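You operate a simulated robot arm through the tools that you are given. There is no shell and no other tool. Be economical: measure what you need, move in short steps, check, and stop when the job is done.

Carry out the task below with a simulated two-armed robot. There is one attempt and no reset: what you move stays moved.

JOB
Lock the green work lamp's lens ring, try the lamp and rack it.
Fine: hold the lamp each time; ring to LOCK, button on till it lights, button off again; stand it on the parts rack. Set down upright: what you pick out.

The check looks at the end state, three seconds after you hand in, the way a careful person would. Anything else that was tipped, shoved, dropped, spilled or broken makes it a failure.

ROBOT AND FRAMES
Two 7-joint arms with two-finger parallel grippers on one trunk, on a base that drives. Base frame: it is fixed to the floor where the robot stands at the start and does not move with it; the origin is under the middle of the robot, x ahead of it, y to its left, z up; the surface under the hand at the start is at about z = 85. Lengths are in cm, angles in rad, forces in N, time in s.
The left shoulder is at the start at [2, 17, 127.8], the right one opposite. With the tool pointing down near the work surface each hand reaches from about 10 to 64 cm from the robot's upright axis, wherever it stands, measured 20 degrees to its own side. Places, roughly: button of the green work lamp [50, 20, 100]; button of the white work lamp [20, -10, 100]; button of the yellow work lamp [30, 0, 100]; lens ring of the green work lamp [50, 20, 100]; lens ring of the white work lamp [20, -20, 100]; lens ring of the yellow work lamp [40, 0, 100]; top of the parts rack [50, -50, 90]. Payload 3.8 kg a hand.
The TCP of each hand is the grasp point between the finger pads, 3 cm short of the fingertips. In the tool frame z runs along the fingers and y along their closing line. Largest opening 11 cm; finger width 2, thickness 1; the body of the gripper, 4.8 by 11.2 cm, starts 5.5 cm behind the TCP.
Orientation is told as [roll, pitch, yaw] about the base's x, y, z axes, in that order, counted from this pose: with the fingers straight down and closing along the base's y, the tool's x points along the base's -x, its y along +y and its z along -z.

CONTROLS
- The arms move only by the tool send_rows. It takes "left_commands", "right_commands" or both (then of equal length, played together; a hand with none holds still); each is a list of rows, each a list of 7 numbers: the turn, a rotation vector about the base's x, y, z in units of 45 degrees (1.0 is 45 degrees), then the shift along the base's x, y, z in units of 100 mm (1.0 is 100 mm), then the opening, from 0 (shut) to 1 (fully open). In form: [[wx, wy, wz, x, y, z, fingers], ...]. A call has 1 to 20 rows; each row is the pose to reach, as a shift and turn from the pose commanded when the call began. A call with a number of a shift or a turn outside -1 to 1 is refused whole. Each row takes 0.2 s and may step no farther than 5 cm and 0.15 rad from the row before; otherwise, or with a gripper value out of range, the whole call is refused. A pose out of reach is approached as far as the arm can. The call stops where the force on the tool passes 70 N (or 10 N more than at its start, if that is more) or the arm is blocked; 0.2 s more then pass. The fingers move at their own pace (about 7.2 cm/s each) and stop on an object; they squeeze with about 38 N. The grip force told is the motor's: it shows also when the fingers shut on nothing. Time passes only in rows, and 0.2 s behind the last, so rows that repeat a pose let the fingers close. It gives the time, the measured TCP pose, the force on the tool (base axes), the opening and the grip force at its end, in the units of the frame above (readings bear some noise), with the torque about the TCP (base axes, N m) and any sound that the robot's microphone picked up.
- Cameras (640 x 400 px; columns grow to the right, rows downward): "scene" is now at [10.3, 0.17, 141.62]; the picture's right is [0.02, -1.00, 0.00], its down [-0.69, -0.02, -0.72] and it looks along [0.72, 0.02, -0.69] (base axes); focal length 214 px, centre (320, 200). "left" rides on the left gripper at [7.2, -1.7, -10.3] in its tool frame; the picture's right is [0.23, 0.97, 0.00], its down [-0.76, 0.18, -0.62] and it looks along [-0.61, 0.14, 0.78] (tool axes); focal length 222 px, centre (320, 200). "right" rides on the right gripper at [7.2, 1.7, -10.3] in its tool frame; the picture's right is [-0.23, 0.97, 0.00], its down [-0.76, -0.18, -0.62] and it looks along [-0.61, -0.14, 0.78] (tool axes); focal length 222 px, centre (320, 200). There is no depth. A picture from a camera that has moved, and an enlarged one, comes with that camera's place and axes in the base frame and with its lens.
- grab_frame(camera): a new picture of that camera. The clock stands still meanwhile.
- lift_body(by): slides the trunk up (or, below 0, down) by that many cm; the arms and the scene camera ride with it, the base frame stays. It gives what a move gives, with no picture.
- roll_base(legs): drives the robot by 1 to 6 legs, each [ahead, turn to the left] in cm and rad, along the robot's own axes; the way and the turn of a leg run together, so that a leg with both is an arc; at most 150 cm and 3.142 rad a leg. The arms and the cameras ride along, it lands a little off, and it stops where it bumps. It gives what a move gives.
- aim_head(pan, tilt): turns the head with the scene camera to pan (to the left, within 1.396 rad either way) and tilt (down, from -0.506 to 1.204), counted from straight ahead of the robot. It gives what a move gives.
- zoom(camera, box): a new picture of the part [left, top, right, bottom] of that camera's present view, enlarged. The clock stands still meanwhile.
- sign_off(): hands the job in; it is judged then, once.

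Work in short steps. Places have to be worked out from the pictures, the camera data and where the tool is seen: move nearer, look again, correct. Check each grasp and each placing, and mend what went wrong. You have 120 turns and 100 pictures in all, those below and enlarged ones among them. Open the grippers and draw the arms clear of the work before you hand the job in, unless the task says otherwise; then end with one line.

The tools are called after "Emit:" as name(argument=value, ...) on one line, values as JSON. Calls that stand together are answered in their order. send_rows: Moves the arms, as the interface text tells. Its arguments: {"type":"object","properties":{"left_commands":{"type":"array","items":{"type":"array","items":{"type":"number"}}},"right_commands":{"type":"array","items":{"type":"array","items":{"type":"number"}}}},"required":[]} The other tools are called the same way: lift_body (by) slides the trunk up or down; roll_base (legs) drives the base; aim_head (pan, tilt) turns the head that bears the scene camera; grab_frame (camera) takes a picture; zoom (camera, box) takes an enlarged picture of a part of a camera's view; sign_off () hands the job in.

At the start:

```text
time_s: 0.0
left_position: [50.93, 22.01, 129.86]
left_ee_rot: [0.001, 0.0, 0.0]
left_force: [-0.8, 0.4, 0.2]
left_moment: [0.01, -0.01, 0.0]
left_grip_width: 10.97
left_grasp_force: 0.1
right_position: [33.22, -13.04, 127.92]
right_ee_rot: [0.0, 0.0, -0.002]
right_force: [-0.3, 0.3, 0.1]
right_moment: [-0.01, 0.01, -0.03]
right_grip_width: 11.0
right_grasp_force: 0.0
trunk travel left (down, up): [-37.5, 19.5]
robot x, y, heading: [-0.1, 0.04, 0.001]
head pan, tilt: [0.023, 0.761]
```

scene: 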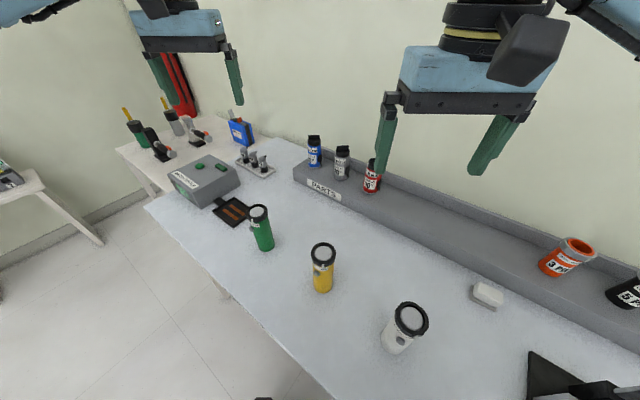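
right: 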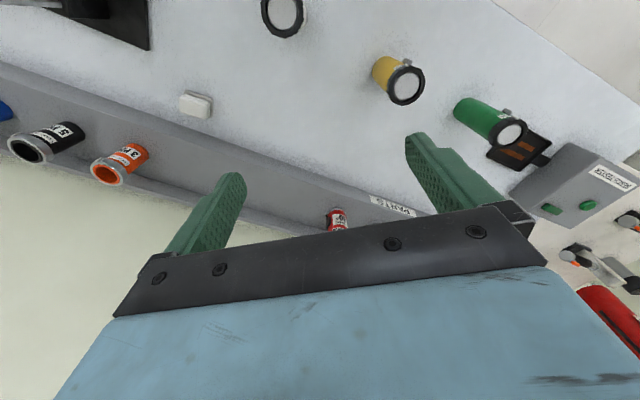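
left: 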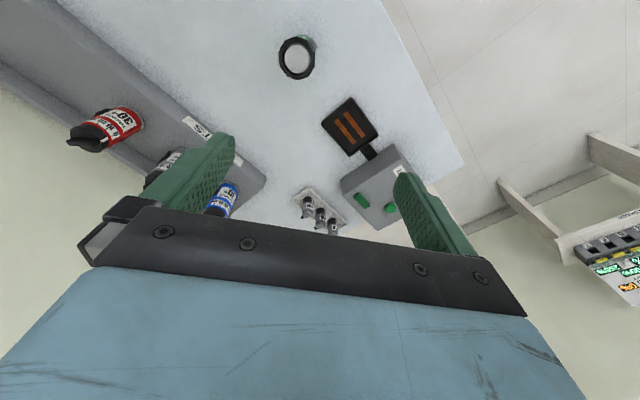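

The green lamp stands left of centre on the bench and the gray raised strip labelled "PARTS" behind it looks like the rack. I look closer at both.

Emit:
zoom(camera="scene", box=[220, 180, 320, 270])

Emit:
zoom(camera="scene", box=[280, 120, 440, 220])

Emit:
zoom(camera="left", box=[260, 20, 340, 90])

```text
4.44 times, centred on (270, 225) of scene
camera zoom: at [10.3, 0.17, 141.62], right [0.02, -1.0, 0.0], down [-0.69, -0.02, -0.72], along [0.72, 0.02, -0.69], focal length 953 px, centre (542, 89)
```

zoom: 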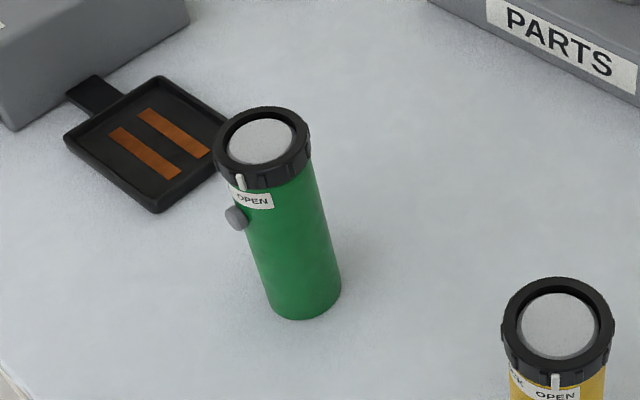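

```text
4.00 times, centred on (360, 170) of scene
camera zoom: at [10.3, 0.17, 141.62], right [0.02, -1.0, 0.0], down [-0.69, -0.02, -0.72], along [0.72, 0.02, -0.69], focal length 858 px, centre (160, 320)
```

zoom: 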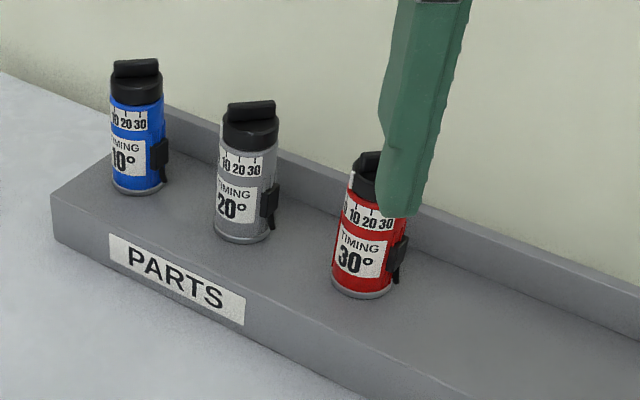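

```text
5.71 times, centred on (300, 55) of left
camera zoom: at [43.81, 20.1, 140.18], right [-0.23, 0.97, 0.0], down [0.76, 0.18, 0.62], along [0.61, 0.14, -0.78], focal length 1269 px, centre (434, 1029)
```

zoom: 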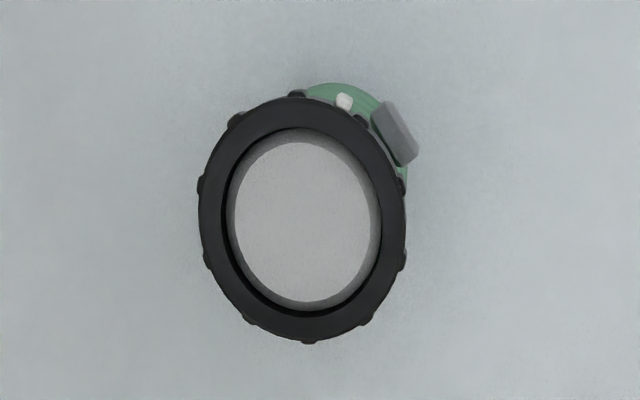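

Green lamp comes out at about (48, 17.6), top z≈101, button toward (-x,+y), marker at OPEN. I check the label order on the identical yellow lamp, and raise the trunk a bit so the arms come in from above.

Emit:
zoom(camera="scene", box=[295, 235, 351, 300])

Emit:
lift_body(by=8)

```text
6.15 times, centred on (323, 268) of scene
camera zoom: at [10.3, 0.17, 141.62], right [0.02, -1.0, 0.0], down [-0.69, -0.02, -0.72], along [0.72, 0.02, -0.69], focal length 1320 px, centre (302, -215)
```

zoom: 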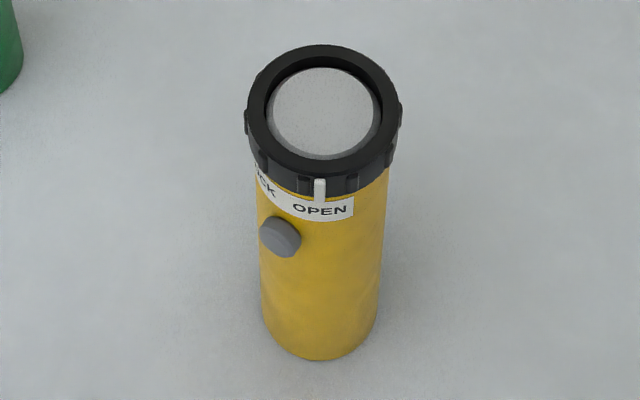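

```text
time_s: 1.2
left_position: [50.99, 21.84, 137.74]
left_ee_rot: [0.0, 0.0, 0.0]
left_force: [0.9, -0.4, -0.3]
left_moment: [0.02, -0.01, 0.02]
left_grip_width: 10.99
left_grasp_force: 0.1
right_position: [33.24, -13.05, 135.94]
right_ee_rot: [-0.001, 0.0, -0.001]
right_force: [0.1, -0.2, 0.2]
right_moment: [-0.03, -0.04, -0.01]
right_grip_width: 10.99
right_grasp_force: 0.0
trunk travel left (down, up): [-45.5, 11.5]
robot x, y, heading: [-0.33, 0.09, -0.002]
head pan, tilt: [0.023, 0.761]
```

LOCK lies clockwise (seen from above) from OPEN, the button between and below them. I move the left hand aside and begin pitching the right hand forward.

Emit:
send_rows(left_commands=[[0, 0, 0, 0, 0.3, 0, 1], [0, 0, 0, -0.2, 0.6, 0, 1], [0, 0, 0, -0.4, 0.9, 0, 1], [0, 0, 0, -0.5, 1, 0, 1], [0, 0, 0, -0.5, 1, 0, 1], [0, 0, 0, -0.5, 1, 0, 1]], right_commands=[[0, -0.17, 0, 0, 0.1, 0, 1], [0, -0.34, 0, 0, 0.3, 0, 1], [0, -0.51, 0, 0, 0.5, 0, 1], [0, -0.68, 0, 0, 0.7, 0, 1], [0, -0.85, 0, 0, 0.9, 0, 1], [0, -1, 0, 0, 1, 0, 1]])

Emit:
send_rows(right_commands=[[0, -0.17, 0, 0, 0.3, -0.2, 1], [0, -0.33, 0, 0, 0.6, -0.5, 1], [0, -0.33, 0, 0, 0.9, -0.8, 1], [0, -0.33, 0, 0, 1, -1, 1], [0, -0.33, 0, 0, 1, -1, 1]])

Emit:
grab_frame(camera="scene")

Emit:
grab_frame(camera="right")

```text
time_s: 2.6
left_position: [46.04, 31.95, 137.9]
left_ee_rot: [0.0, -0.001, 0.001]
left_force: [0.0, 0.0, 0.0]
left_moment: [0.0, 0.04, 0.0]
left_grip_width: 11.01
left_grasp_force: 0.0
right_position: [33.34, -2.91, 135.81]
right_ee_rot: [0.002, -0.787, -0.001]
right_force: [-0.7, 0.5, 0.8]
right_moment: [-0.02, -0.01, -0.02]
right_grip_width: 10.98
right_grasp_force: 0.1
trunk travel left (down, up): [-45.5, 11.5]
robot x, y, heading: [-0.08, 0.09, -0.002]
head pan, tilt: [0.023, 0.761]
```

```text
time_s: 3.8
left_position: [46.18, 31.72, 137.9]
left_ee_rot: [0.0, 0.001, 0.0]
left_force: [0.4, 0.1, -0.8]
left_moment: [-0.01, 0.0, 0.01]
left_grip_width: 10.99
left_grasp_force: 0.0
right_position: [33.23, 7.03, 125.79]
right_ee_rot: [0.005, -1.045, -0.006]
right_force: [-0.5, 0.5, 0.3]
right_moment: [0.02, 0.01, -0.01]
right_grip_width: 10.96
right_grasp_force: 0.1
trunk travel left (down, up): [-45.5, 11.5]
robot x, y, heading: [0.07, -0.03, 0.001]
head pan, tilt: [0.023, 0.761]
```

```text
92 pictures are left
camera scene: at [10.3, 0.15, 149.62], right [0.02, -1.0, 0.0], down [-0.69, -0.02, -0.72], along [0.72, 0.02, -0.69], focal length 214 px, centre (320, 200)
```

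scene: 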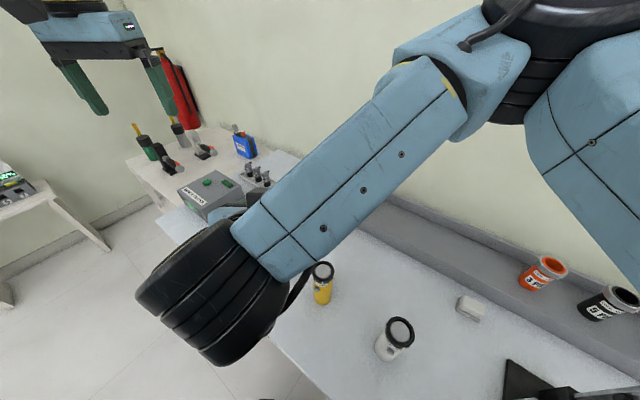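

```text
91 pictures are left
camera right: at [20.65, 8.74, 124.75], right [0.11, 0.97, 0.2], down [-0.16, -0.18, 0.97], along [0.98, -0.14, 0.13], focal length 222 px, centre (320, 200)
```

right: 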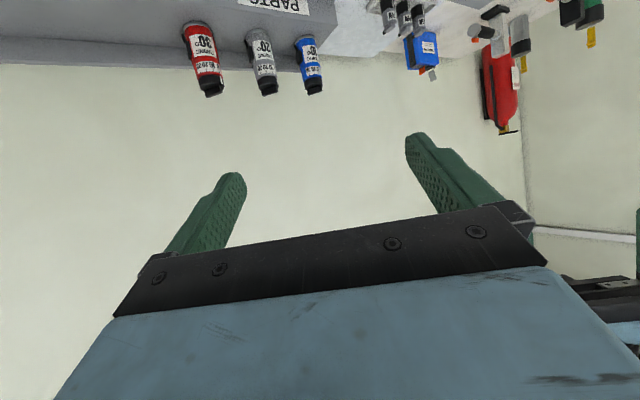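

The right forearm has to reach across the yellow lamp; the left arm is straight in front of the green one, so I'll hold with the left and work with the right. Retract the right hand and pitch the left.

Emit:
send_rows(right_commands=[[0, 0.17, 0, 0, -0.3, 0.3, 1], [0, 0.34, 0, 0, -0.6, 0.6, 1], [0, 0.51, 0, 0, -0.9, 0.9, 1], [0, 0.68, 0, 0, -1, 1, 1], [0, 0.85, 0, 0, -1, 1, 1], [0, 1, 0, 0, -1, 1, 1]])

Emit:
send_rows(right_commands=[[0, 0.17, 0, 0, -0.3, 0, 1], [0, 0.33, 0, 0, -0.6, 0, 1], [0, 0.33, 0, 0, -0.9, 0, 1], [0, 0.33, 0, -0.3, -1, 0, 1], [0, 0.33, 0, -0.6, -1, 0, 1], [0, 0.33, 0, -0.6, -1, 0, 1]], left_commands=[[0, -0.17, 0, -0.3, 0, -0.1, 1], [0, -0.34, 0, -0.6, -0.3, -0.2, 1], [0, -0.51, 0, -0.9, -0.6, -0.3, 1], [0, -0.68, 0, -1, -0.9, -0.4, 1], [0, -0.85, 0, -1, -1, -0.5, 1], [0, -1, 0, -1, -1, -0.6, 1]])

Emit:
send_rows(left_commands=[[0, -0.17, 0, -0.2, -0.2, -0.2, 1], [0, -0.33, 0, -0.4, -0.4, -0.5, 1], [0, -0.33, 0, -0.6, -0.43, -0.8, 1], [0, -0.33, 0, -0.6, -0.43, -1, 1], [0, -0.33, 0, -0.6, -0.43, -1, 1]])

Emit:
grab_frame(camera="scene")

Emit:
grab_frame(camera="left")

```text
time_s: 5.2
left_position: [46.13, 31.88, 137.69]
left_ee_rot: [0.001, 0.0, 0.0]
left_force: [0.6, -0.4, -0.3]
left_moment: [-0.03, 0.0, -0.01]
left_grip_width: 10.99
left_grasp_force: 0.1
right_position: [33.28, -3.04, 135.96]
right_ee_rot: [0.002, -0.255, -0.001]
right_force: [0.0, 0.3, -0.3]
right_moment: [0.01, 0.03, 0.01]
right_grip_width: 11.01
right_grasp_force: 0.1
trunk travel left (down, up): [-45.5, 11.5]
robot x, y, heading: [-0.26, 0.11, -0.0]
head pan, tilt: [0.023, 0.761]
```

```text
time_s: 6.6
left_position: [38.0, 21.52, 132.85]
left_ee_rot: [0.0, -0.785, 0.0]
left_force: [0.6, 0.8, -0.4]
left_moment: [0.0, 0.03, 0.04]
left_grip_width: 11.02
left_grasp_force: 0.1
left hand out of reach, approached as far as the arm can: row 6
right_position: [27.27, -13.04, 135.91]
right_ee_rot: [-0.001, -0.001, -0.003]
right_force: [0.3, -0.6, 0.0]
right_moment: [0.01, -0.03, 0.01]
right_grip_width: 11.03
right_grasp_force: 0.1
trunk travel left (down, up): [-45.5, 11.5]
robot x, y, heading: [-0.01, 0.15, 0.003]
head pan, tilt: [0.023, 0.761]
```

```text
time_s: 7.8
left_position: [40.44, 13.15, 121.2]
left_ee_rot: [0.0, -1.046, 0.0]
left_force: [-0.5, 0.9, 0.0]
left_moment: [-0.01, 0.01, -0.01]
left_grip_width: 11.01
left_grasp_force: 0.0
left hand out of reach, approached as far as the arm can: row 1, 2, 3, 4, 5
right_position: [27.18, -13.17, 135.91]
right_ee_rot: [0.001, -0.001, -0.001]
right_force: [-0.4, -0.6, 0.1]
right_moment: [0.01, 0.02, 0.03]
right_grip_width: 11.01
right_grasp_force: 0.1
trunk travel left (down, up): [-45.5, 11.5]
robot x, y, heading: [-0.13, -0.15, 0.001]
head pan, tilt: [0.023, 0.761]
```

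```text
90 pictures are left
camera scene: at [10.29, 0.15, 149.63], right [0.02, -1.0, 0.0], down [-0.69, -0.02, -0.72], along [0.72, 0.02, -0.69], focal length 214 px, centre (320, 200)
```

scene: 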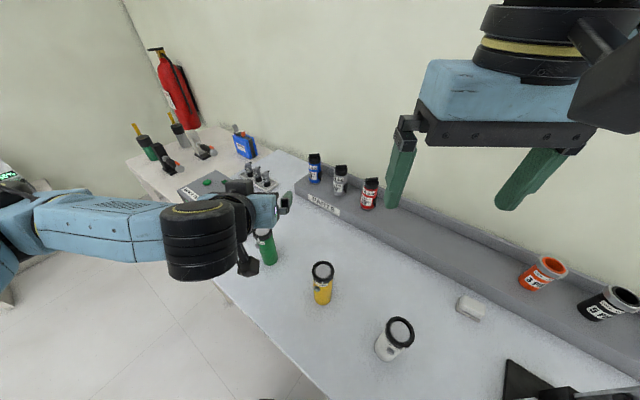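

```text
89 pictures are left
camera left: at [27.91, 11.39, 120.15], right [-0.11, 0.97, -0.2], down [-0.16, 0.18, 0.97], along [0.98, 0.14, 0.13], focal length 222 px, centre (320, 200)
```

left: 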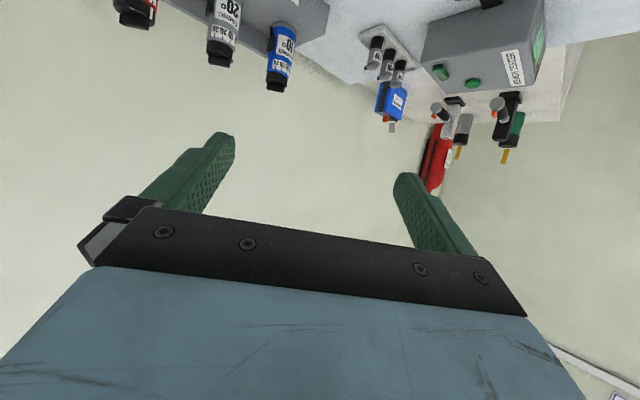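

The commanded pose was too close in for this orientation; I back the robot 12 cm to give the pitched hand room and return it to a reachable pose.

Emit:
roll_base(legs=[[-12, 0]])

Emit:
send_rows(left_commands=[[0, 0, 0, 0, 0, 0, 1], [0, 0, 0, 0, 0, 0, 1]])

```text
time_s: 9.0
left_position: [28.73, 13.2, 121.21]
left_ee_rot: [0.001, -1.045, 0.001]
left_force: [-0.2, 0.4, -0.3]
left_moment: [-0.03, -0.01, 0.01]
left_grip_width: 10.99
left_grasp_force: 0.1
right_position: [15.38, -13.02, 135.88]
right_ee_rot: [-0.002, 0.001, -0.001]
right_force: [-0.4, 0.4, -0.6]
right_moment: [0.01, -0.02, 0.0]
right_grip_width: 11.0
right_grasp_force: 0.1
trunk travel left (down, up): [-45.5, 11.5]
robot x, y, heading: [-11.63, -0.14, -0.003]
head pan, tilt: [0.023, 0.761]
```

```text
time_s: 9.6
left_position: [28.61, 13.2, 121.17]
left_ee_rot: [-0.001, -1.046, 0.001]
left_force: [0.1, 0.5, -0.2]
left_moment: [-0.02, 0.0, 0.02]
left_grip_width: 11.0
left_grasp_force: 0.2
right_position: [15.32, -13.16, 135.93]
right_ee_rot: [0.0, 0.0, 0.0]
right_force: [-1.4, 0.3, 0.6]
right_moment: [0.01, -0.03, -0.01]
right_grip_width: 10.99
right_grasp_force: 0.1
trunk travel left (down, up): [-45.5, 11.5]
robot x, y, heading: [-11.62, -0.1, 0.001]
head pan, tilt: [0.023, 0.761]
```

Now bring the left hand toward a stand-off in front of the lamp and see how it responds.

Emit:
send_rows(left_commands=[[0, 0, 0, 0.3, 0.2, 0, 1], [0, 0, 0, 0.6, 0.44, 0, 1], [0, 0, 0, 0.6, 0.44, 0, 1]])

Emit:
grab_frame(camera="scene")

```text
time_s: 10.4
left_position: [34.84, 17.59, 121.26]
left_ee_rot: [-0.001, -1.044, 0.002]
left_force: [-0.2, 0.1, -0.2]
left_moment: [0.0, -0.03, 0.02]
left_grip_width: 11.0
left_grasp_force: 0.1
right_position: [15.44, -13.03, 135.98]
right_ee_rot: [0.003, 0.0, -0.002]
right_force: [-0.5, -0.8, -1.0]
right_moment: [0.01, 0.0, -0.02]
right_grip_width: 10.99
right_grasp_force: 0.2
trunk travel left (down, up): [-45.5, 11.5]
robot x, y, heading: [-11.69, 0.08, -0.003]
head pan, tilt: [0.023, 0.761]
```

```text
88 pictures are left
camera scene: at [-1.47, 0.12, 149.62], right [0.02, -1.0, 0.0], down [-0.69, -0.01, -0.72], along [0.72, 0.02, -0.69], focal length 214 px, centre (320, 200)
```

scene: 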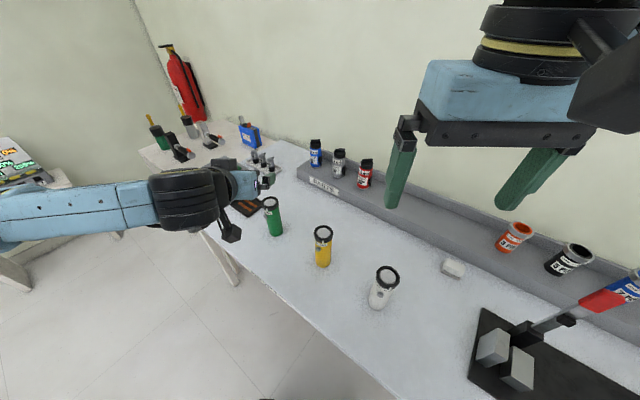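

Responds properly. A zoom on the lamp from this new viewpoint refines its place before approaching.

Emit:
zoom(camera="scene", box=[240, 185, 304, 245])

```text
6.67 times, centred on (272, 215) of scene
camera zoom: at [-1.47, 0.12, 149.62], right [0.02, -1.0, 0.0], down [-0.69, -0.01, -0.72], along [0.72, 0.02, -0.69], focal length 1430 px, centre (640, 100)
```

zoom: 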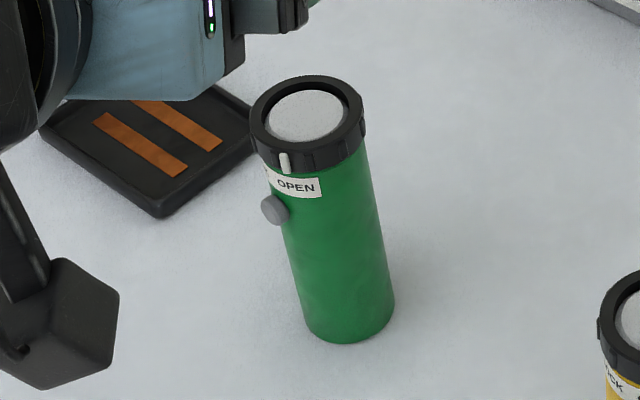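

Lamp axis ≈ (48.3, 18.0), top ≈100.4, body radius ≈2.4, button at z≈95. Descend to a stand-off at (37, 18, 91) in two calls.

Emit:
send_rows(left_commands=[[0, 0, 0, 0.1, 0.04, -0.4, 1], [0, 0, 0, 0.15, 0.04, -0.8, 1], [0, 0, 0, 0.15, 0.04, -1, 1], [0, 0, 0, 0.15, 0.04, -1, 1]])

Emit:
send_rows(left_commands=[[0, 0, 0, 0, 0, -0.4, 1], [0, 0, 0, 0, 0, -0.8, 1], [0, 0, 0, 0, 0, -1, 1], [0, 0, 0, 0, 0, -1, 1]])

Emit:
grab_frame(camera="scene")

Emit:
grab_frame(camera="left")

```text
time_s: 11.4
left_position: [36.67, 15.81, 112.77]
left_ee_rot: [0.014, -1.038, -0.006]
left_force: [-0.3, -0.8, 0.2]
left_moment: [0.03, 0.01, 0.04]
left_grip_width: 11.01
left_grasp_force: 0.1
left hand out of reach, approached as far as the arm can: row 2, 3, 4
right_position: [15.41, -13.4, 135.88]
right_ee_rot: [0.005, 0.001, -0.005]
right_force: [-1.1, -0.9, 0.4]
right_moment: [0.09, 0.02, 0.02]
right_grip_width: 11.01
right_grasp_force: 0.1
trunk travel left (down, up): [-45.5, 11.5]
robot x, y, heading: [-11.77, -0.06, -0.004]
head pan, tilt: [0.023, 0.761]
```

```text
time_s: 12.4
left_position: [37.67, 11.98, 105.17]
left_ee_rot: [0.025, -1.028, 0.0]
left_force: [-0.4, -0.7, -0.3]
left_moment: [-0.02, 0.0, 0.0]
left_grip_width: 11.0
left_grasp_force: 0.1
left hand out of reach, approached as far as the arm can: row 1, 2, 3, 4
right_position: [15.34, -13.08, 135.85]
right_ee_rot: [0.001, -0.001, -0.002]
right_force: [0.6, 0.4, 0.1]
right_moment: [0.03, -0.02, 0.0]
right_grip_width: 10.99
right_grasp_force: 0.2
trunk travel left (down, up): [-45.5, 11.5]
robot x, y, heading: [-11.7, 0.06, -0.003]
head pan, tilt: [0.023, 0.761]
```

```text
86 pictures are left
camera scene: at [-1.48, 0.16, 149.63], right [0.02, -1.0, 0.0], down [-0.69, -0.02, -0.72], along [0.72, 0.02, -0.69], focal length 214 px, centre (320, 200)
```

scene: 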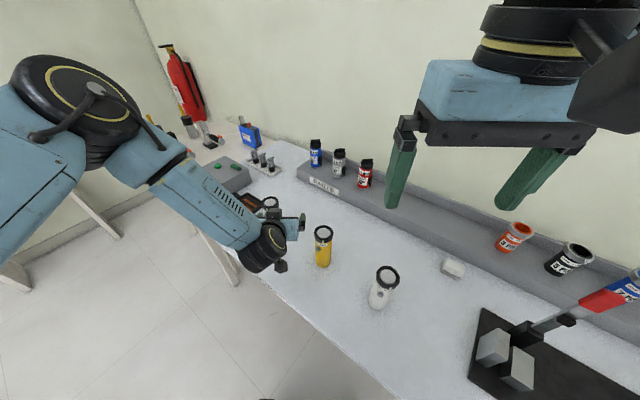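

```text
85 pictures are left
camera left: at [25.13, 9.95, 104.2], right [-0.14, 0.97, -0.18], down [-0.14, 0.16, 0.98], along [0.98, 0.16, 0.12], focal length 222 px, centre (320, 200)
```

left: 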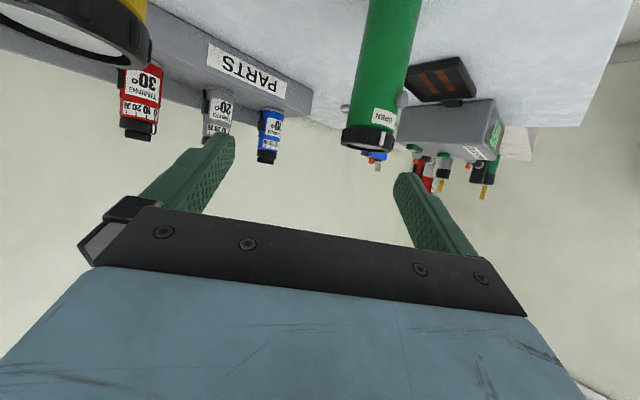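

The arm hits a wrist limit: too near and shoulder too high. I lift the hand clear, back off another 10 cm, and lower the trunk so the forearm is flatter.

Emit:
send_rows(left_commands=[[0, 0, 0, 0, 0, 0.4, 1], [0, 0, 0, 0, 0.3, 0.8, 1], [0, 0, 0, 0, 0.6, 1, 1], [0, 0, 0, 0, 0.6, 1, 1]])

Emit:
roll_base(legs=[[-10, 0]])

Emit:
lift_body(by=-9)

Emit:
send_rows(left_commands=[[0, 0, 0, 0.3, 0, 0, 1], [0, 0, 0, 0.5, 0, 0, 1], [0, 0, 0, 0.5, 0, 0, 1]])

```text
time_s: 13.4
left_position: [37.61, 17.9, 115.29]
left_ee_rot: [0.002, -1.043, -0.002]
left_force: [0.2, -0.2, 0.0]
left_moment: [0.0, 0.0, 0.02]
left_grip_width: 11.0
left_grasp_force: 0.1
right_position: [15.37, -13.05, 135.92]
right_ee_rot: [0.001, 0.001, -0.003]
right_force: [0.2, -0.1, 0.2]
right_moment: [0.03, 0.01, 0.01]
right_grip_width: 11.01
right_grasp_force: 0.0
trunk travel left (down, up): [-45.5, 11.5]
robot x, y, heading: [-11.4, 0.11, -0.0]
head pan, tilt: [0.023, 0.761]
```

```text
time_s: 14.6
left_position: [27.65, 17.94, 115.44]
left_ee_rot: [0.0, -1.044, 0.0]
left_force: [-0.3, 0.1, 0.3]
left_moment: [0.03, -0.02, 0.0]
left_grip_width: 11.01
left_grasp_force: 0.1
right_position: [5.37, -13.18, 135.95]
right_ee_rot: [0.0, -0.001, -0.001]
right_force: [-0.2, -0.5, 1.1]
right_moment: [0.02, -0.04, 0.0]
right_grip_width: 11.01
right_grasp_force: 0.0
trunk travel left (down, up): [-45.5, 11.5]
robot x, y, heading: [-21.9, -0.15, -0.001]
head pan, tilt: [0.023, 0.761]
```

```text
time_s: 15.8
left_position: [27.69, 17.98, 106.38]
left_ee_rot: [0.0, -1.044, 0.002]
left_force: [0.3, 0.4, -0.2]
left_moment: [-0.02, -0.01, 0.0]
left_grip_width: 11.01
left_grasp_force: 0.0
right_position: [5.37, -13.09, 126.94]
right_ee_rot: [0.001, 0.0, 0.0]
right_force: [-0.2, 1.2, -0.4]
right_moment: [-0.03, -0.05, 0.0]
right_grip_width: 11.0
right_grasp_force: 0.0
trunk travel left (down, up): [-36.5, 20.5]
robot x, y, heading: [-21.48, 0.08, 0.001]
head pan, tilt: [0.023, 0.761]
```

```text
time_s: 16.6
left_position: [32.79, 17.82, 106.35]
left_ee_rot: [0.0, -1.044, 0.001]
left_force: [-0.1, -0.1, -0.4]
left_moment: [0.02, -0.02, 0.0]
left_grip_width: 10.98
left_grasp_force: 0.1
right_position: [5.53, -13.13, 126.83]
right_ee_rot: [0.0, -0.001, -0.001]
right_force: [0.3, 0.0, -0.1]
right_moment: [0.02, -0.01, 0.0]
right_grip_width: 11.0
right_grasp_force: 0.1
trunk travel left (down, up): [-36.5, 20.5]
robot x, y, heading: [-21.52, -0.04, -0.002]
head pan, tilt: [0.023, 0.761]
```

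Tracking well now. Descend toward (38, 18, 91.5).

Emit:
send_rows(left_commands=[[0, 0, 0, 0.15, 0.02, -0.3, 1], [0, 0, 0, 0.3, 0.02, -0.6, 1], [0, 0, 0, 0.45, 0.02, -0.9, 1], [0, 0, 0, 0.45, 0.02, -1, 1]])

Emit:
send_rows(left_commands=[[0, 0, 0, 0.05, 0, -0.25, 1], [0, 0, 0, 0.05, 0, -0.49, 1], [0, 0, 0, 0.05, 0, -0.49, 1]])

Emit:
grab_frame(camera="scene")

Emit:
grab_frame(camera="left")

```text
time_s: 17.6
left_position: [35.5, 18.54, 99.77]
left_ee_rot: [0.03, -1.011, 0.004]
left_force: [0.3, -0.1, -0.9]
left_moment: [-0.03, 0.02, -0.02]
left_grip_width: 11.01
left_grasp_force: 0.2
left hand out of reach, approached as far as the arm can: row 2, 3, 4
right_position: [5.59, -13.09, 126.94]
right_ee_rot: [0.0, 0.001, -0.002]
right_force: [0.2, 0.3, -0.2]
right_moment: [-0.01, 0.02, 0.02]
right_grip_width: 11.0
right_grasp_force: 0.0
trunk travel left (down, up): [-36.5, 20.5]
robot x, y, heading: [-21.79, -0.22, 0.001]
head pan, tilt: [0.023, 0.761]
```

```text
time_s: 18.4
left_position: [35.73, 18.14, 96.8]
left_ee_rot: [0.047, -0.993, 0.007]
left_force: [0.1, 0.5, -1.1]
left_moment: [0.04, 0.01, 0.01]
left_grip_width: 10.98
left_grasp_force: 0.1
left hand out of reach, approached as far as the arm can: row 1, 2, 3
right_position: [5.7, -13.1, 126.85]
right_ee_rot: [-0.001, 0.001, 0.001]
right_force: [-0.4, -0.2, 0.4]
right_moment: [0.0, -0.02, -0.05]
right_grip_width: 10.99
right_grasp_force: 0.0
trunk travel left (down, up): [-36.5, 20.5]
robot x, y, heading: [-21.49, -0.03, 0.003]
head pan, tilt: [0.023, 0.761]
```

```text
84 pictures are left
camera scene: at [-11.26, 0.14, 140.61], right [0.02, -1.0, 0.0], down [-0.69, -0.02, -0.72], along [0.72, 0.02, -0.69], focal length 214 px, centre (320, 200)
```

scene: 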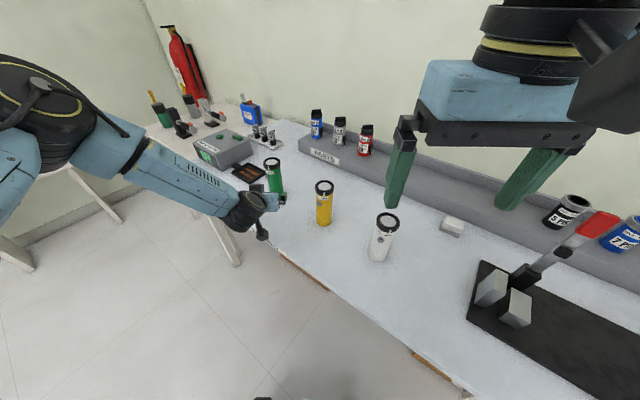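

```text
83 pictures are left
camera left: at [23.25, 15.86, 96.35], right [-0.17, 0.97, -0.17], down [-0.11, 0.15, 0.98], along [0.98, 0.18, 0.09], focal length 222 px, centre (320, 200)
```

left: 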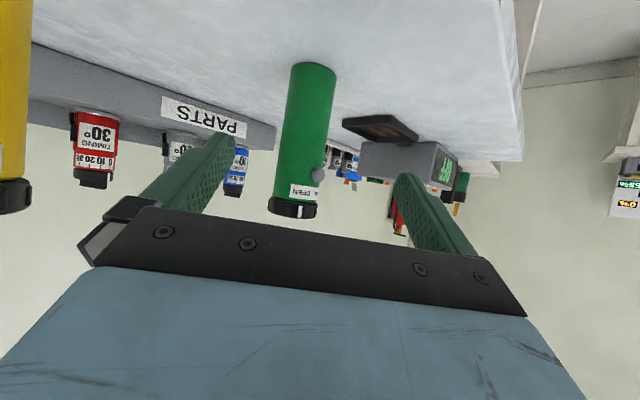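

The wrist limit is tied to shoulder height, so I use the trunk itself to lower the hand 5 cm, then check.

Emit:
lift_body(by=-5)

Emit:
send_rows(left_commands=[[0, 0, 0, 0.2, 0, 0, 1], [0, 0, 0, 0.4, 0, 0, 1], [0, 0, 0, 0.4, 0, 0, 1]])

Emit:
grab_frame(camera="left")

Emit:
zoom(camera="scene", box=[180, 110, 380, 240])

```text
time_s: 19.3
left_position: [35.59, 18.18, 91.91]
left_ee_rot: [0.047, -0.994, 0.003]
left_force: [-0.6, 0.3, -0.4]
left_moment: [-0.01, 0.0, -0.01]
left_grip_width: 10.99
left_grasp_force: 0.1
right_position: [5.5, -12.99, 121.86]
right_ee_rot: [0.001, 0.0, 0.001]
right_force: [-0.5, -0.7, 0.0]
right_moment: [-0.01, 0.02, -0.02]
right_grip_width: 10.98
right_grasp_force: 0.0
trunk travel left (down, up): [-31.5, 25.5]
robot x, y, heading: [-21.5, 0.09, 0.0]
head pan, tilt: [0.023, 0.761]
```

```text
time_s: 20.1
left_position: [39.63, 18.04, 92.01]
left_ee_rot: [0.047, -0.996, 0.003]
left_force: [-0.5, -0.4, -0.1]
left_moment: [-0.03, 0.01, -0.01]
left_grip_width: 11.01
left_grasp_force: 0.1
right_position: [5.51, -13.12, 121.96]
right_ee_rot: [0.0, 0.001, -0.001]
right_force: [-0.5, -0.1, -0.1]
right_moment: [0.02, 0.01, -0.01]
right_grip_width: 10.98
right_grasp_force: 0.1
trunk travel left (down, up): [-31.5, 25.5]
robot x, y, heading: [-21.78, -0.03, 0.001]
head pan, tilt: [0.023, 0.761]
```

```text
82 pictures are left
camera left: at [27.14, 15.87, 91.42], right [-0.17, 0.97, -0.17], down [-0.11, 0.15, 0.98], along [0.98, 0.18, 0.09], focal length 222 px, centre (320, 200)
```

left: 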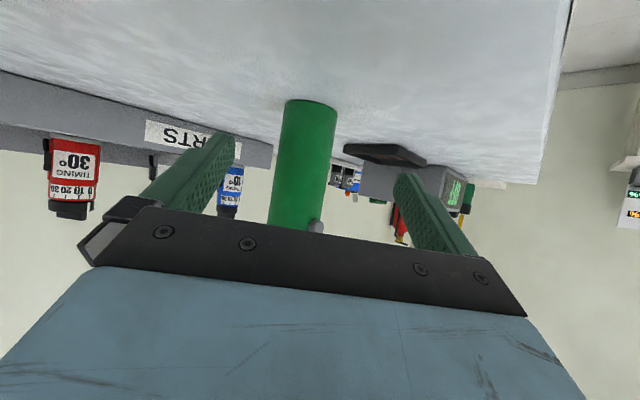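

```text
3.08 times, centred on (280, 175) of scene
camera zoom: at [-11.41, 0.19, 135.63], right [0.02, -1.0, 0.0], down [-0.69, -0.02, -0.72], along [0.72, 0.02, -0.69], focal length 660 px, centre (443, 277)
```

zoom: 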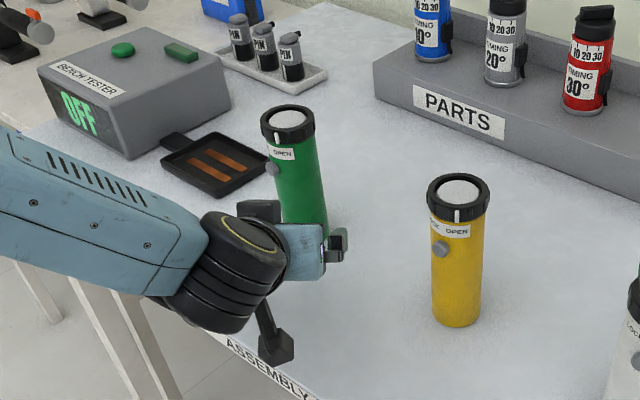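

Good clearance. Lamp axis estimated (48.3, 17.7). Advance to TCP x≈47.2 with fingers open.

Emit:
send_rows(left_commands=[[0, 0, 0, 0.25, -0.03, 0, 1], [0, 0, 0, 0.5, -0.03, 0, 1], [0, 0, 0, 0.65, -0.03, -0.03, 1], [0, 0, 0, 0.76, -0.03, -0.05, 1], [0, 0, 0, 0.76, -0.03, -0.05, 1]])

Emit:
grab_frame(camera="left")

Emit:
zoom(camera="scene", box=[220, 130, 320, 210])

```text
time_s: 21.3
left_position: [47.27, 17.7, 91.26]
left_ee_rot: [0.048, -0.994, 0.003]
left_force: [-0.3, 0.1, 0.3]
left_moment: [0.03, 0.01, 0.0]
left_grip_width: 10.98
left_grasp_force: 0.0
right_position: [5.46, -13.04, 121.94]
right_ee_rot: [0.0, -0.001, 0.0]
right_force: [0.0, 0.6, 0.2]
right_moment: [0.0, -0.02, 0.02]
right_grip_width: 10.99
right_grasp_force: 0.0
trunk travel left (down, up): [-31.5, 25.5]
robot x, y, heading: [-21.63, 0.06, -0.002]
head pan, tilt: [0.023, 0.761]
```

```text
80 pictures are left
camera left: at [34.7, 15.51, 90.86], right [-0.17, 0.97, -0.17], down [-0.11, 0.15, 0.98], along [0.98, 0.18, 0.09], focal length 222 px, centre (320, 200)
```

left: 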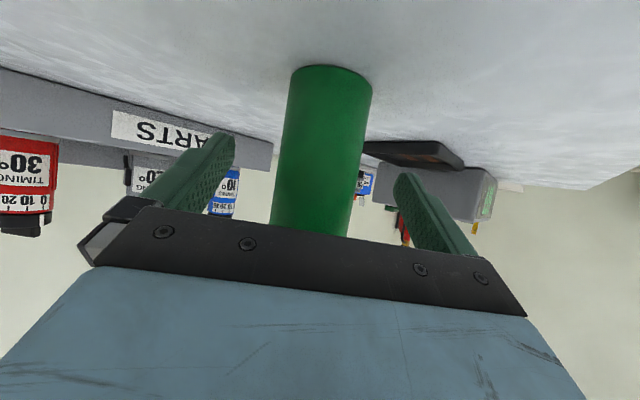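

```text
5.00 times, centred on (270, 170) of scene
camera zoom: at [-11.4, 0.19, 135.63], right [0.02, -1.0, 0.0], down [-0.69, -0.02, -0.72], along [0.72, 0.02, -0.69], focal length 1072 px, centre (570, 350)
```

zoom: 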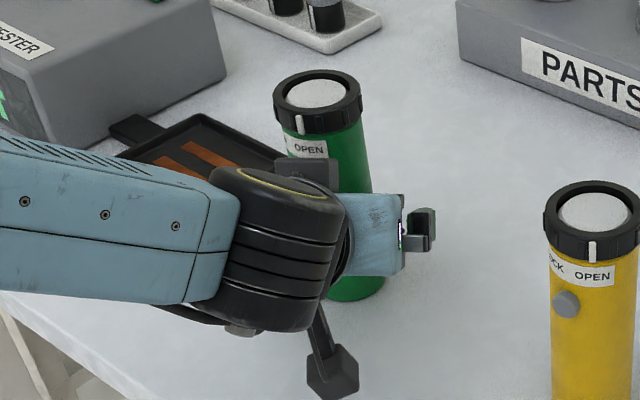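

Lamp sits between the fingers, slightly to -y. Adjust 0.3 cm and close.

Emit:
send_rows(left_commands=[[0, 0, 0, 0, -0.03, 0, 1], [0, 0, 0, 0, -0.03, 0, 0.7], [0, 0, 0, 0, -0.03, 0, 0.5], [0, 0, 0, 0, -0.03, 0, 0.35], [0, 0, 0, 0, -0.03, 0, 0.2], [0, 0, 0, 0, -0.03, 0, 0.1], [0, 0, 0, 0, -0.03, 0, 0.1]])

Emit:
grab_frame(camera="left")

```text
time_s: 22.9
left_position: [47.11, 17.52, 91.5]
left_ee_rot: [0.046, -0.994, 0.003]
left_force: [0.9, 0.2, 0.4]
left_moment: [-0.12, -0.02, 0.03]
left_grip_width: 5.03
left_grasp_force: 38.1
right_position: [5.59, -12.99, 121.92]
right_ee_rot: [0.0, 0.002, 0.002]
right_force: [-0.7, -1.0, 0.2]
right_moment: [0.0, -0.05, 0.0]
right_grip_width: 10.98
right_grasp_force: 0.0
trunk travel left (down, up): [-31.5, 25.5]
robot x, y, heading: [-21.6, -0.06, 0.002]
head pan, tilt: [0.023, 0.761]
```

```text
78 pictures are left
camera left: at [34.7, 15.25, 90.86], right [-0.17, 0.97, -0.17], down [-0.11, 0.15, 0.98], along [0.98, 0.18, 0.09], focal length 222 px, centre (320, 200)
```

left: 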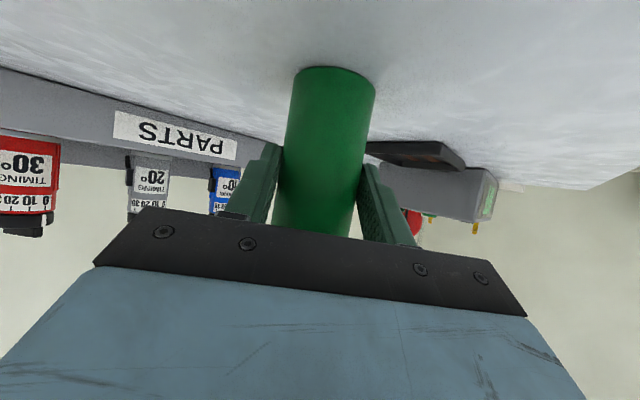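

Firm grip on the 5 cm body. Lift with the trunk, then back the robot off so I can work in free air above nothing.

Emit:
lift_body(by=12)

Emit:
roll_base(legs=[[-25, 0]])

Emit:
send_rows(left_commands=[[0, 0, 0, -0.2, -0.15, 0.15, 0.1], [0, 0, 0, -0.4, -0.3, 0.3, 0.1], [0, 0, 0, -0.6, -0.45, 0.4, 0.1], [0, 0, 0, -0.8, -0.6, 0.5, 0.1], [0, 0, 0, -1, -0.8, 0.6, 0.1], [0, 0, 0, -1, -1, 0.7, 0.1], [0, 0, 0, -1, -1, 0.7, 0.1]])

Emit:
grab_frame(camera="scene")

```text
time_s: 24.4
left_position: [47.07, 17.53, 103.32]
left_ee_rot: [0.048, -0.994, 0.003]
left_force: [-0.3, -0.3, -3.9]
left_moment: [0.07, 0.11, -0.04]
left_grip_width: 4.99
left_grasp_force: 37.9
right_position: [5.48, -13.04, 133.96]
right_ee_rot: [0.002, 0.003, 0.0]
right_force: [-0.8, -0.1, 0.7]
right_moment: [-0.02, 0.0, -0.04]
right_grip_width: 11.0
right_grasp_force: 0.1
trunk travel left (down, up): [-43.5, 13.5]
robot x, y, heading: [-21.78, -0.1, 0.0]
head pan, tilt: [0.023, 0.761]
```

```text
time_s: 26.3
left_position: [21.51, 17.42, 103.3]
left_ee_rot: [0.046, -0.994, 0.002]
left_force: [0.3, 0.3, -1.5]
left_moment: [-0.03, 0.06, -0.03]
left_grip_width: 4.96
left_grasp_force: 38.4
right_position: [-20.22, -13.17, 133.86]
right_ee_rot: [-0.001, 0.002, -0.003]
right_force: [-0.4, -0.1, -0.1]
right_moment: [-0.01, 0.0, -0.03]
right_grip_width: 10.99
right_grasp_force: 0.1
trunk travel left (down, up): [-43.5, 13.5]
robot x, y, heading: [-47.19, 0.06, 0.003]
head pan, tilt: [0.023, 0.761]
```

```text
time_s: 27.9
left_position: [11.52, 7.37, 110.23]
left_ee_rot: [0.047, -0.995, 0.002]
left_force: [-0.1, 0.0, -2.7]
left_moment: [-0.01, 0.05, 0.0]
left_grip_width: 4.98
left_grasp_force: 38.2
right_position: [-20.22, -13.09, 133.9]
right_ee_rot: [0.001, 0.001, -0.004]
right_force: [-0.4, 0.0, 0.8]
right_moment: [-0.04, -0.01, 0.0]
right_grip_width: 11.03
right_grasp_force: 0.0
trunk travel left (down, up): [-43.5, 13.5]
robot x, y, heading: [-47.55, -0.43, -0.003]
head pan, tilt: [0.023, 0.761]
```

```text
77 pictures are left
camera scene: at [-37.11, 0.22, 147.62], right [0.02, -1.0, 0.0], down [-0.69, -0.02, -0.72], along [0.72, 0.02, -0.69], focal length 214 px, centre (320, 200)
```

scene: 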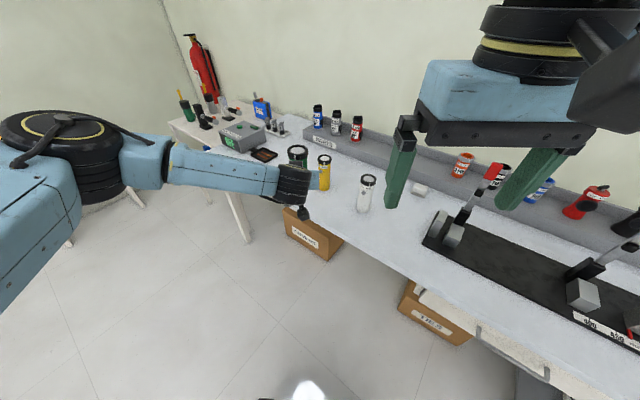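

Lamp held, hanging in free air. Zoom on it to locate the ring precisely.

Emit:
zoom(camera="scene", box=[265, 130, 345, 190])

```text
6.67 times, centred on (305, 160) of scene
camera zoom: at [-37.11, 0.22, 147.62], right [0.02, -1.0, 0.0], down [-0.69, -0.02, -0.72], along [0.72, 0.02, -0.69], focal length 1430 px, centre (420, 467)
```

zoom: 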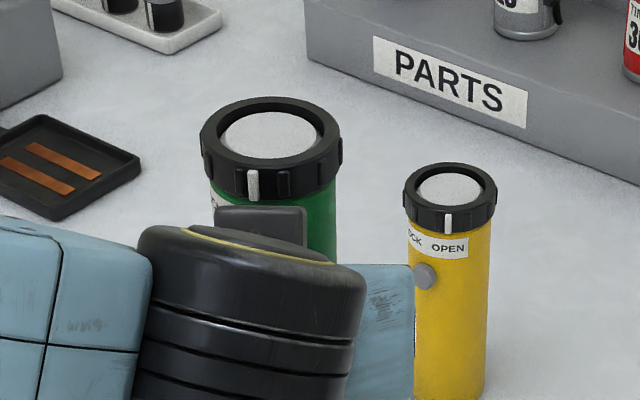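

Ring centre ≈ (12, 7.4), top ≈ 118.6. It's a bit far for the right arm, so I bring the lamp nearer (-5, -6) while moving the right hand toward it, yawed +30°.

Emit:
send_rows(left_commands=[[0, 0, 0, -0.1, -0.1, 0, 0.1], [0, 0, 0, -0.2, -0.25, 0, 0.1], [0, 0, 0, -0.35, -0.4, 0, 0.1], [0, 0, 0, -0.5, -0.6, 0, 0.1], [0, 0, 0, -0.5, -0.6, 0, 0.1], [0, 0, 0, -0.5, -0.6, 0, 0.1], [0, 0, 0, -0.5, -0.6, 0, 0.1]], right_commands=[[0, 0, 0.15, 0.2, 0, 0.1, 1], [0, 0, 0.3, 0.4, 0, 0.1, 1], [0, 0, 0.45, 0.6, 0, 0.1, 1], [0, 0, 0.6, 0.8, 0, 0.1, 1], [0, 0, 0.67, 1, 0, 0.1, 1], [0, 0, 0.67, 1, 0, 0.1, 1], [0, 0, 0.67, 1, 0, 0.1, 1]])

Emit:
zoom(camera="scene", box=[240, 100, 440, 225])

```text
time_s: 29.5
left_position: [6.63, 1.37, 110.48]
left_ee_rot: [0.048, -0.993, 0.004]
left_force: [0.7, -0.5, -2.9]
left_moment: [-0.03, 0.02, 0.01]
left_grip_width: 4.95
left_grasp_force: 38.2
right_position: [-10.22, -12.94, 135.06]
right_ee_rot: [0.002, 0.002, 0.522]
right_force: [0.1, 0.4, -0.6]
right_moment: [0.03, -0.01, -0.03]
right_grip_width: 10.99
right_grasp_force: 0.0
trunk travel left (down, up): [-43.5, 13.5]
robot x, y, heading: [-47.14, 0.1, 0.0]
head pan, tilt: [0.023, 0.761]
```

```text
3.20 times, centred on (340, 162) of scene
camera zoom: at [-37.07, 0.17, 147.62], right [0.02, -1.0, 0.0], down [-0.69, -0.01, -0.72], along [0.72, 0.02, -0.69], focal length 686 px, centre (256, 320)
```

zoom: 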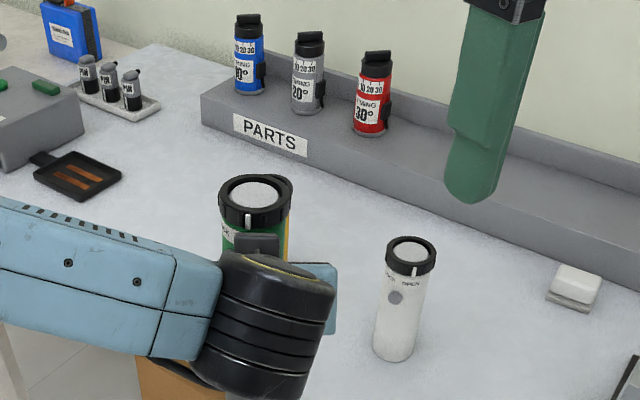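

Ring centre ≈ (7.1, 1.5), top 118.6. Bring the right hand above it at z 135 and verify.

Emit:
send_rows(right_commands=[[0, 0, 0, 0.3, 0.3, 0, 1], [0, 0, 0, 0.6, 0.6, 0, 1], [0, 0, 0, 0.9, 0.9, 0, 1], [0, 0, 0, 1, 1, 0, 1]])

Emit:
send_rows(right_commands=[[0, 0, 0, 0.3, 0.2, 0, 1], [0, 0, 0, 0.6, 0.4, 0, 1], [0, 0, 0, 0.73, 0.44, 0, 1], [0, 0, 0, 0.73, 0.44, 0, 1]])

Emit:
grab_frame(camera="right")

Emit:
grab_frame(camera="scene")

```text
time_s: 30.5
left_position: [6.52, 1.36, 110.44]
left_ee_rot: [0.048, -0.996, 0.002]
left_force: [-0.9, 0.4, -2.1]
left_moment: [0.03, 0.05, -0.01]
left_grip_width: 4.98
left_grasp_force: 37.8
right_position: [-0.27, -3.22, 135.25]
right_ee_rot: [0.0, 0.0, 0.525]
right_force: [-0.3, -1.1, -0.3]
right_moment: [0.03, -0.02, 0.01]
right_grip_width: 10.96
right_grasp_force: 0.1
trunk travel left (down, up): [-43.5, 13.5]
robot x, y, heading: [-47.61, -0.15, 0.001]
head pan, tilt: [0.023, 0.761]
```

```text
time_s: 31.5
left_position: [6.36, 1.31, 110.45]
left_ee_rot: [0.046, -0.996, 0.002]
left_force: [0.7, 0.1, -3.0]
left_moment: [0.03, 0.04, -0.01]
left_grip_width: 4.99
left_grasp_force: 38.2
right_position: [7.2, 1.29, 134.91]
right_ee_rot: [0.0, 0.0, 0.523]
right_force: [0.3, 0.2, 0.0]
right_moment: [0.0, 0.04, 0.0]
right_grip_width: 10.99
right_grasp_force: 0.0
trunk travel left (down, up): [-43.5, 13.5]
robot x, y, heading: [-47.37, -0.27, 0.003]
head pan, tilt: [0.023, 0.761]
```

```text
74 pictures are left
camera right: at [-0.04, -0.94, 145.36], right [-0.29, 0.96, 0.0], down [0.75, 0.23, 0.62], along [0.6, 0.18, -0.78], focal length 222 px, centre (320, 200)
```

right: 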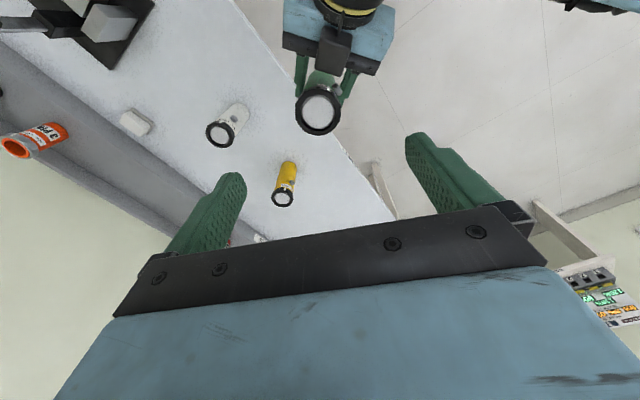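

```text
73 pictures are left
camera scene: at [-37.09, 0.14, 147.62], right [0.02, -1.0, 0.0], down [-0.69, -0.01, -0.72], along [0.72, 0.02, -0.69], focal length 214 px, centre (320, 200)
```

scene: 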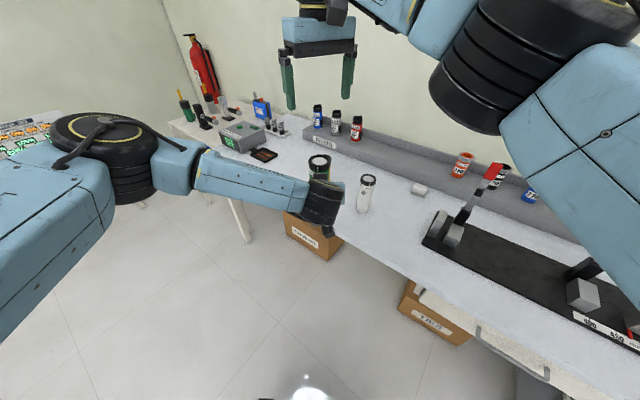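

Right camera puts the ring at ≈ (7.6, 1.1). Zoom to see marker and button azimuth.

Emit:
zoom(camera="right", box=[270, 50, 370, 140])

```text
4.44 times, centred on (320, 95) of right
camera zoom: at [-0.04, -0.94, 145.36], right [-0.29, 0.96, 0.0], down [0.75, 0.23, 0.62], along [0.6, 0.18, -0.78], focal length 987 px, centre (320, 667)
```

zoom: 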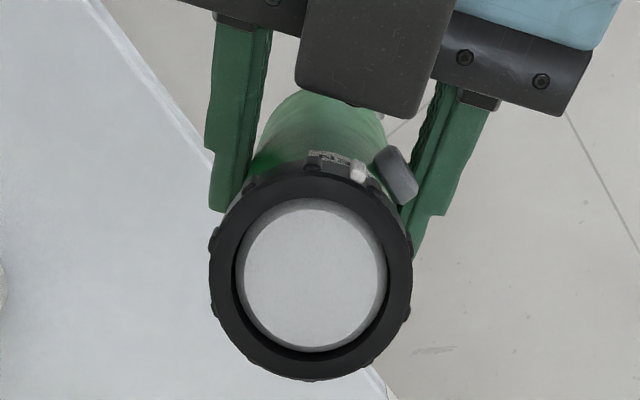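

Marker at azimuth ≈173°, button ≈150°. Narrow the right fingers to ~8 cm and descend to just above the ring.

Emit:
send_rows(right_commands=[[0, 0, -0.1, 0.03, -0.01, -0.2, 0.72], [0, 0, -0.22, 0.03, -0.01, -0.5, 0.72], [0, 0, -0.22, 0.03, -0.01, -0.8, 0.72], [0, 0, -0.22, 0.03, -0.01, -1, 0.72], [0, 0, -0.22, 0.03, -0.01, -1, 0.72]])

Emit:
grab_frame(camera="right")

Emit:
zoom(camera="scene", box=[260, 90, 400, 230])

```text
time_s: 32.7
left_position: [6.52, 1.36, 110.5]
left_ee_rot: [0.049, -0.995, 0.002]
left_force: [0.1, -0.2, -2.6]
left_moment: [0.0, 0.05, 0.03]
left_grip_width: 4.98
left_grasp_force: 38.0
right_position: [7.26, 1.29, 124.9]
right_ee_rot: [0.0, 0.001, 0.351]
right_force: [0.4, -0.5, -0.2]
right_moment: [-0.01, -0.02, 0.03]
right_grip_width: 7.93
right_grasp_force: 0.1
trunk travel left (down, up): [-43.5, 13.5]
robot x, y, heading: [-47.57, 0.22, -0.004]
head pan, tilt: [0.023, 0.761]
```

```text
71 pictures are left
camera right: at [-0.11, 0.35, 135.36], right [-0.12, 0.99, 0.0], down [0.78, 0.09, 0.62], along [0.62, 0.08, -0.78], focal length 222 px, centre (320, 200)
```

right: 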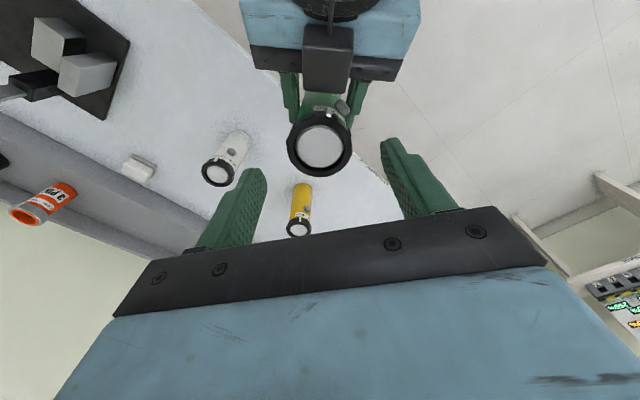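

```text
2.86 times, centred on (330, 160) of scene
camera zoom: at [-37.11, 0.17, 147.62], right [0.02, -1.0, 0.0], down [-0.69, -0.01, -0.72], along [0.72, 0.02, -0.69], focal length 613 px, centre (291, 314)
```

zoom: 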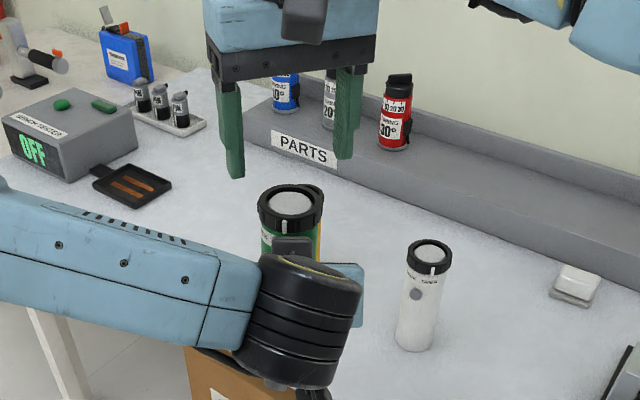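

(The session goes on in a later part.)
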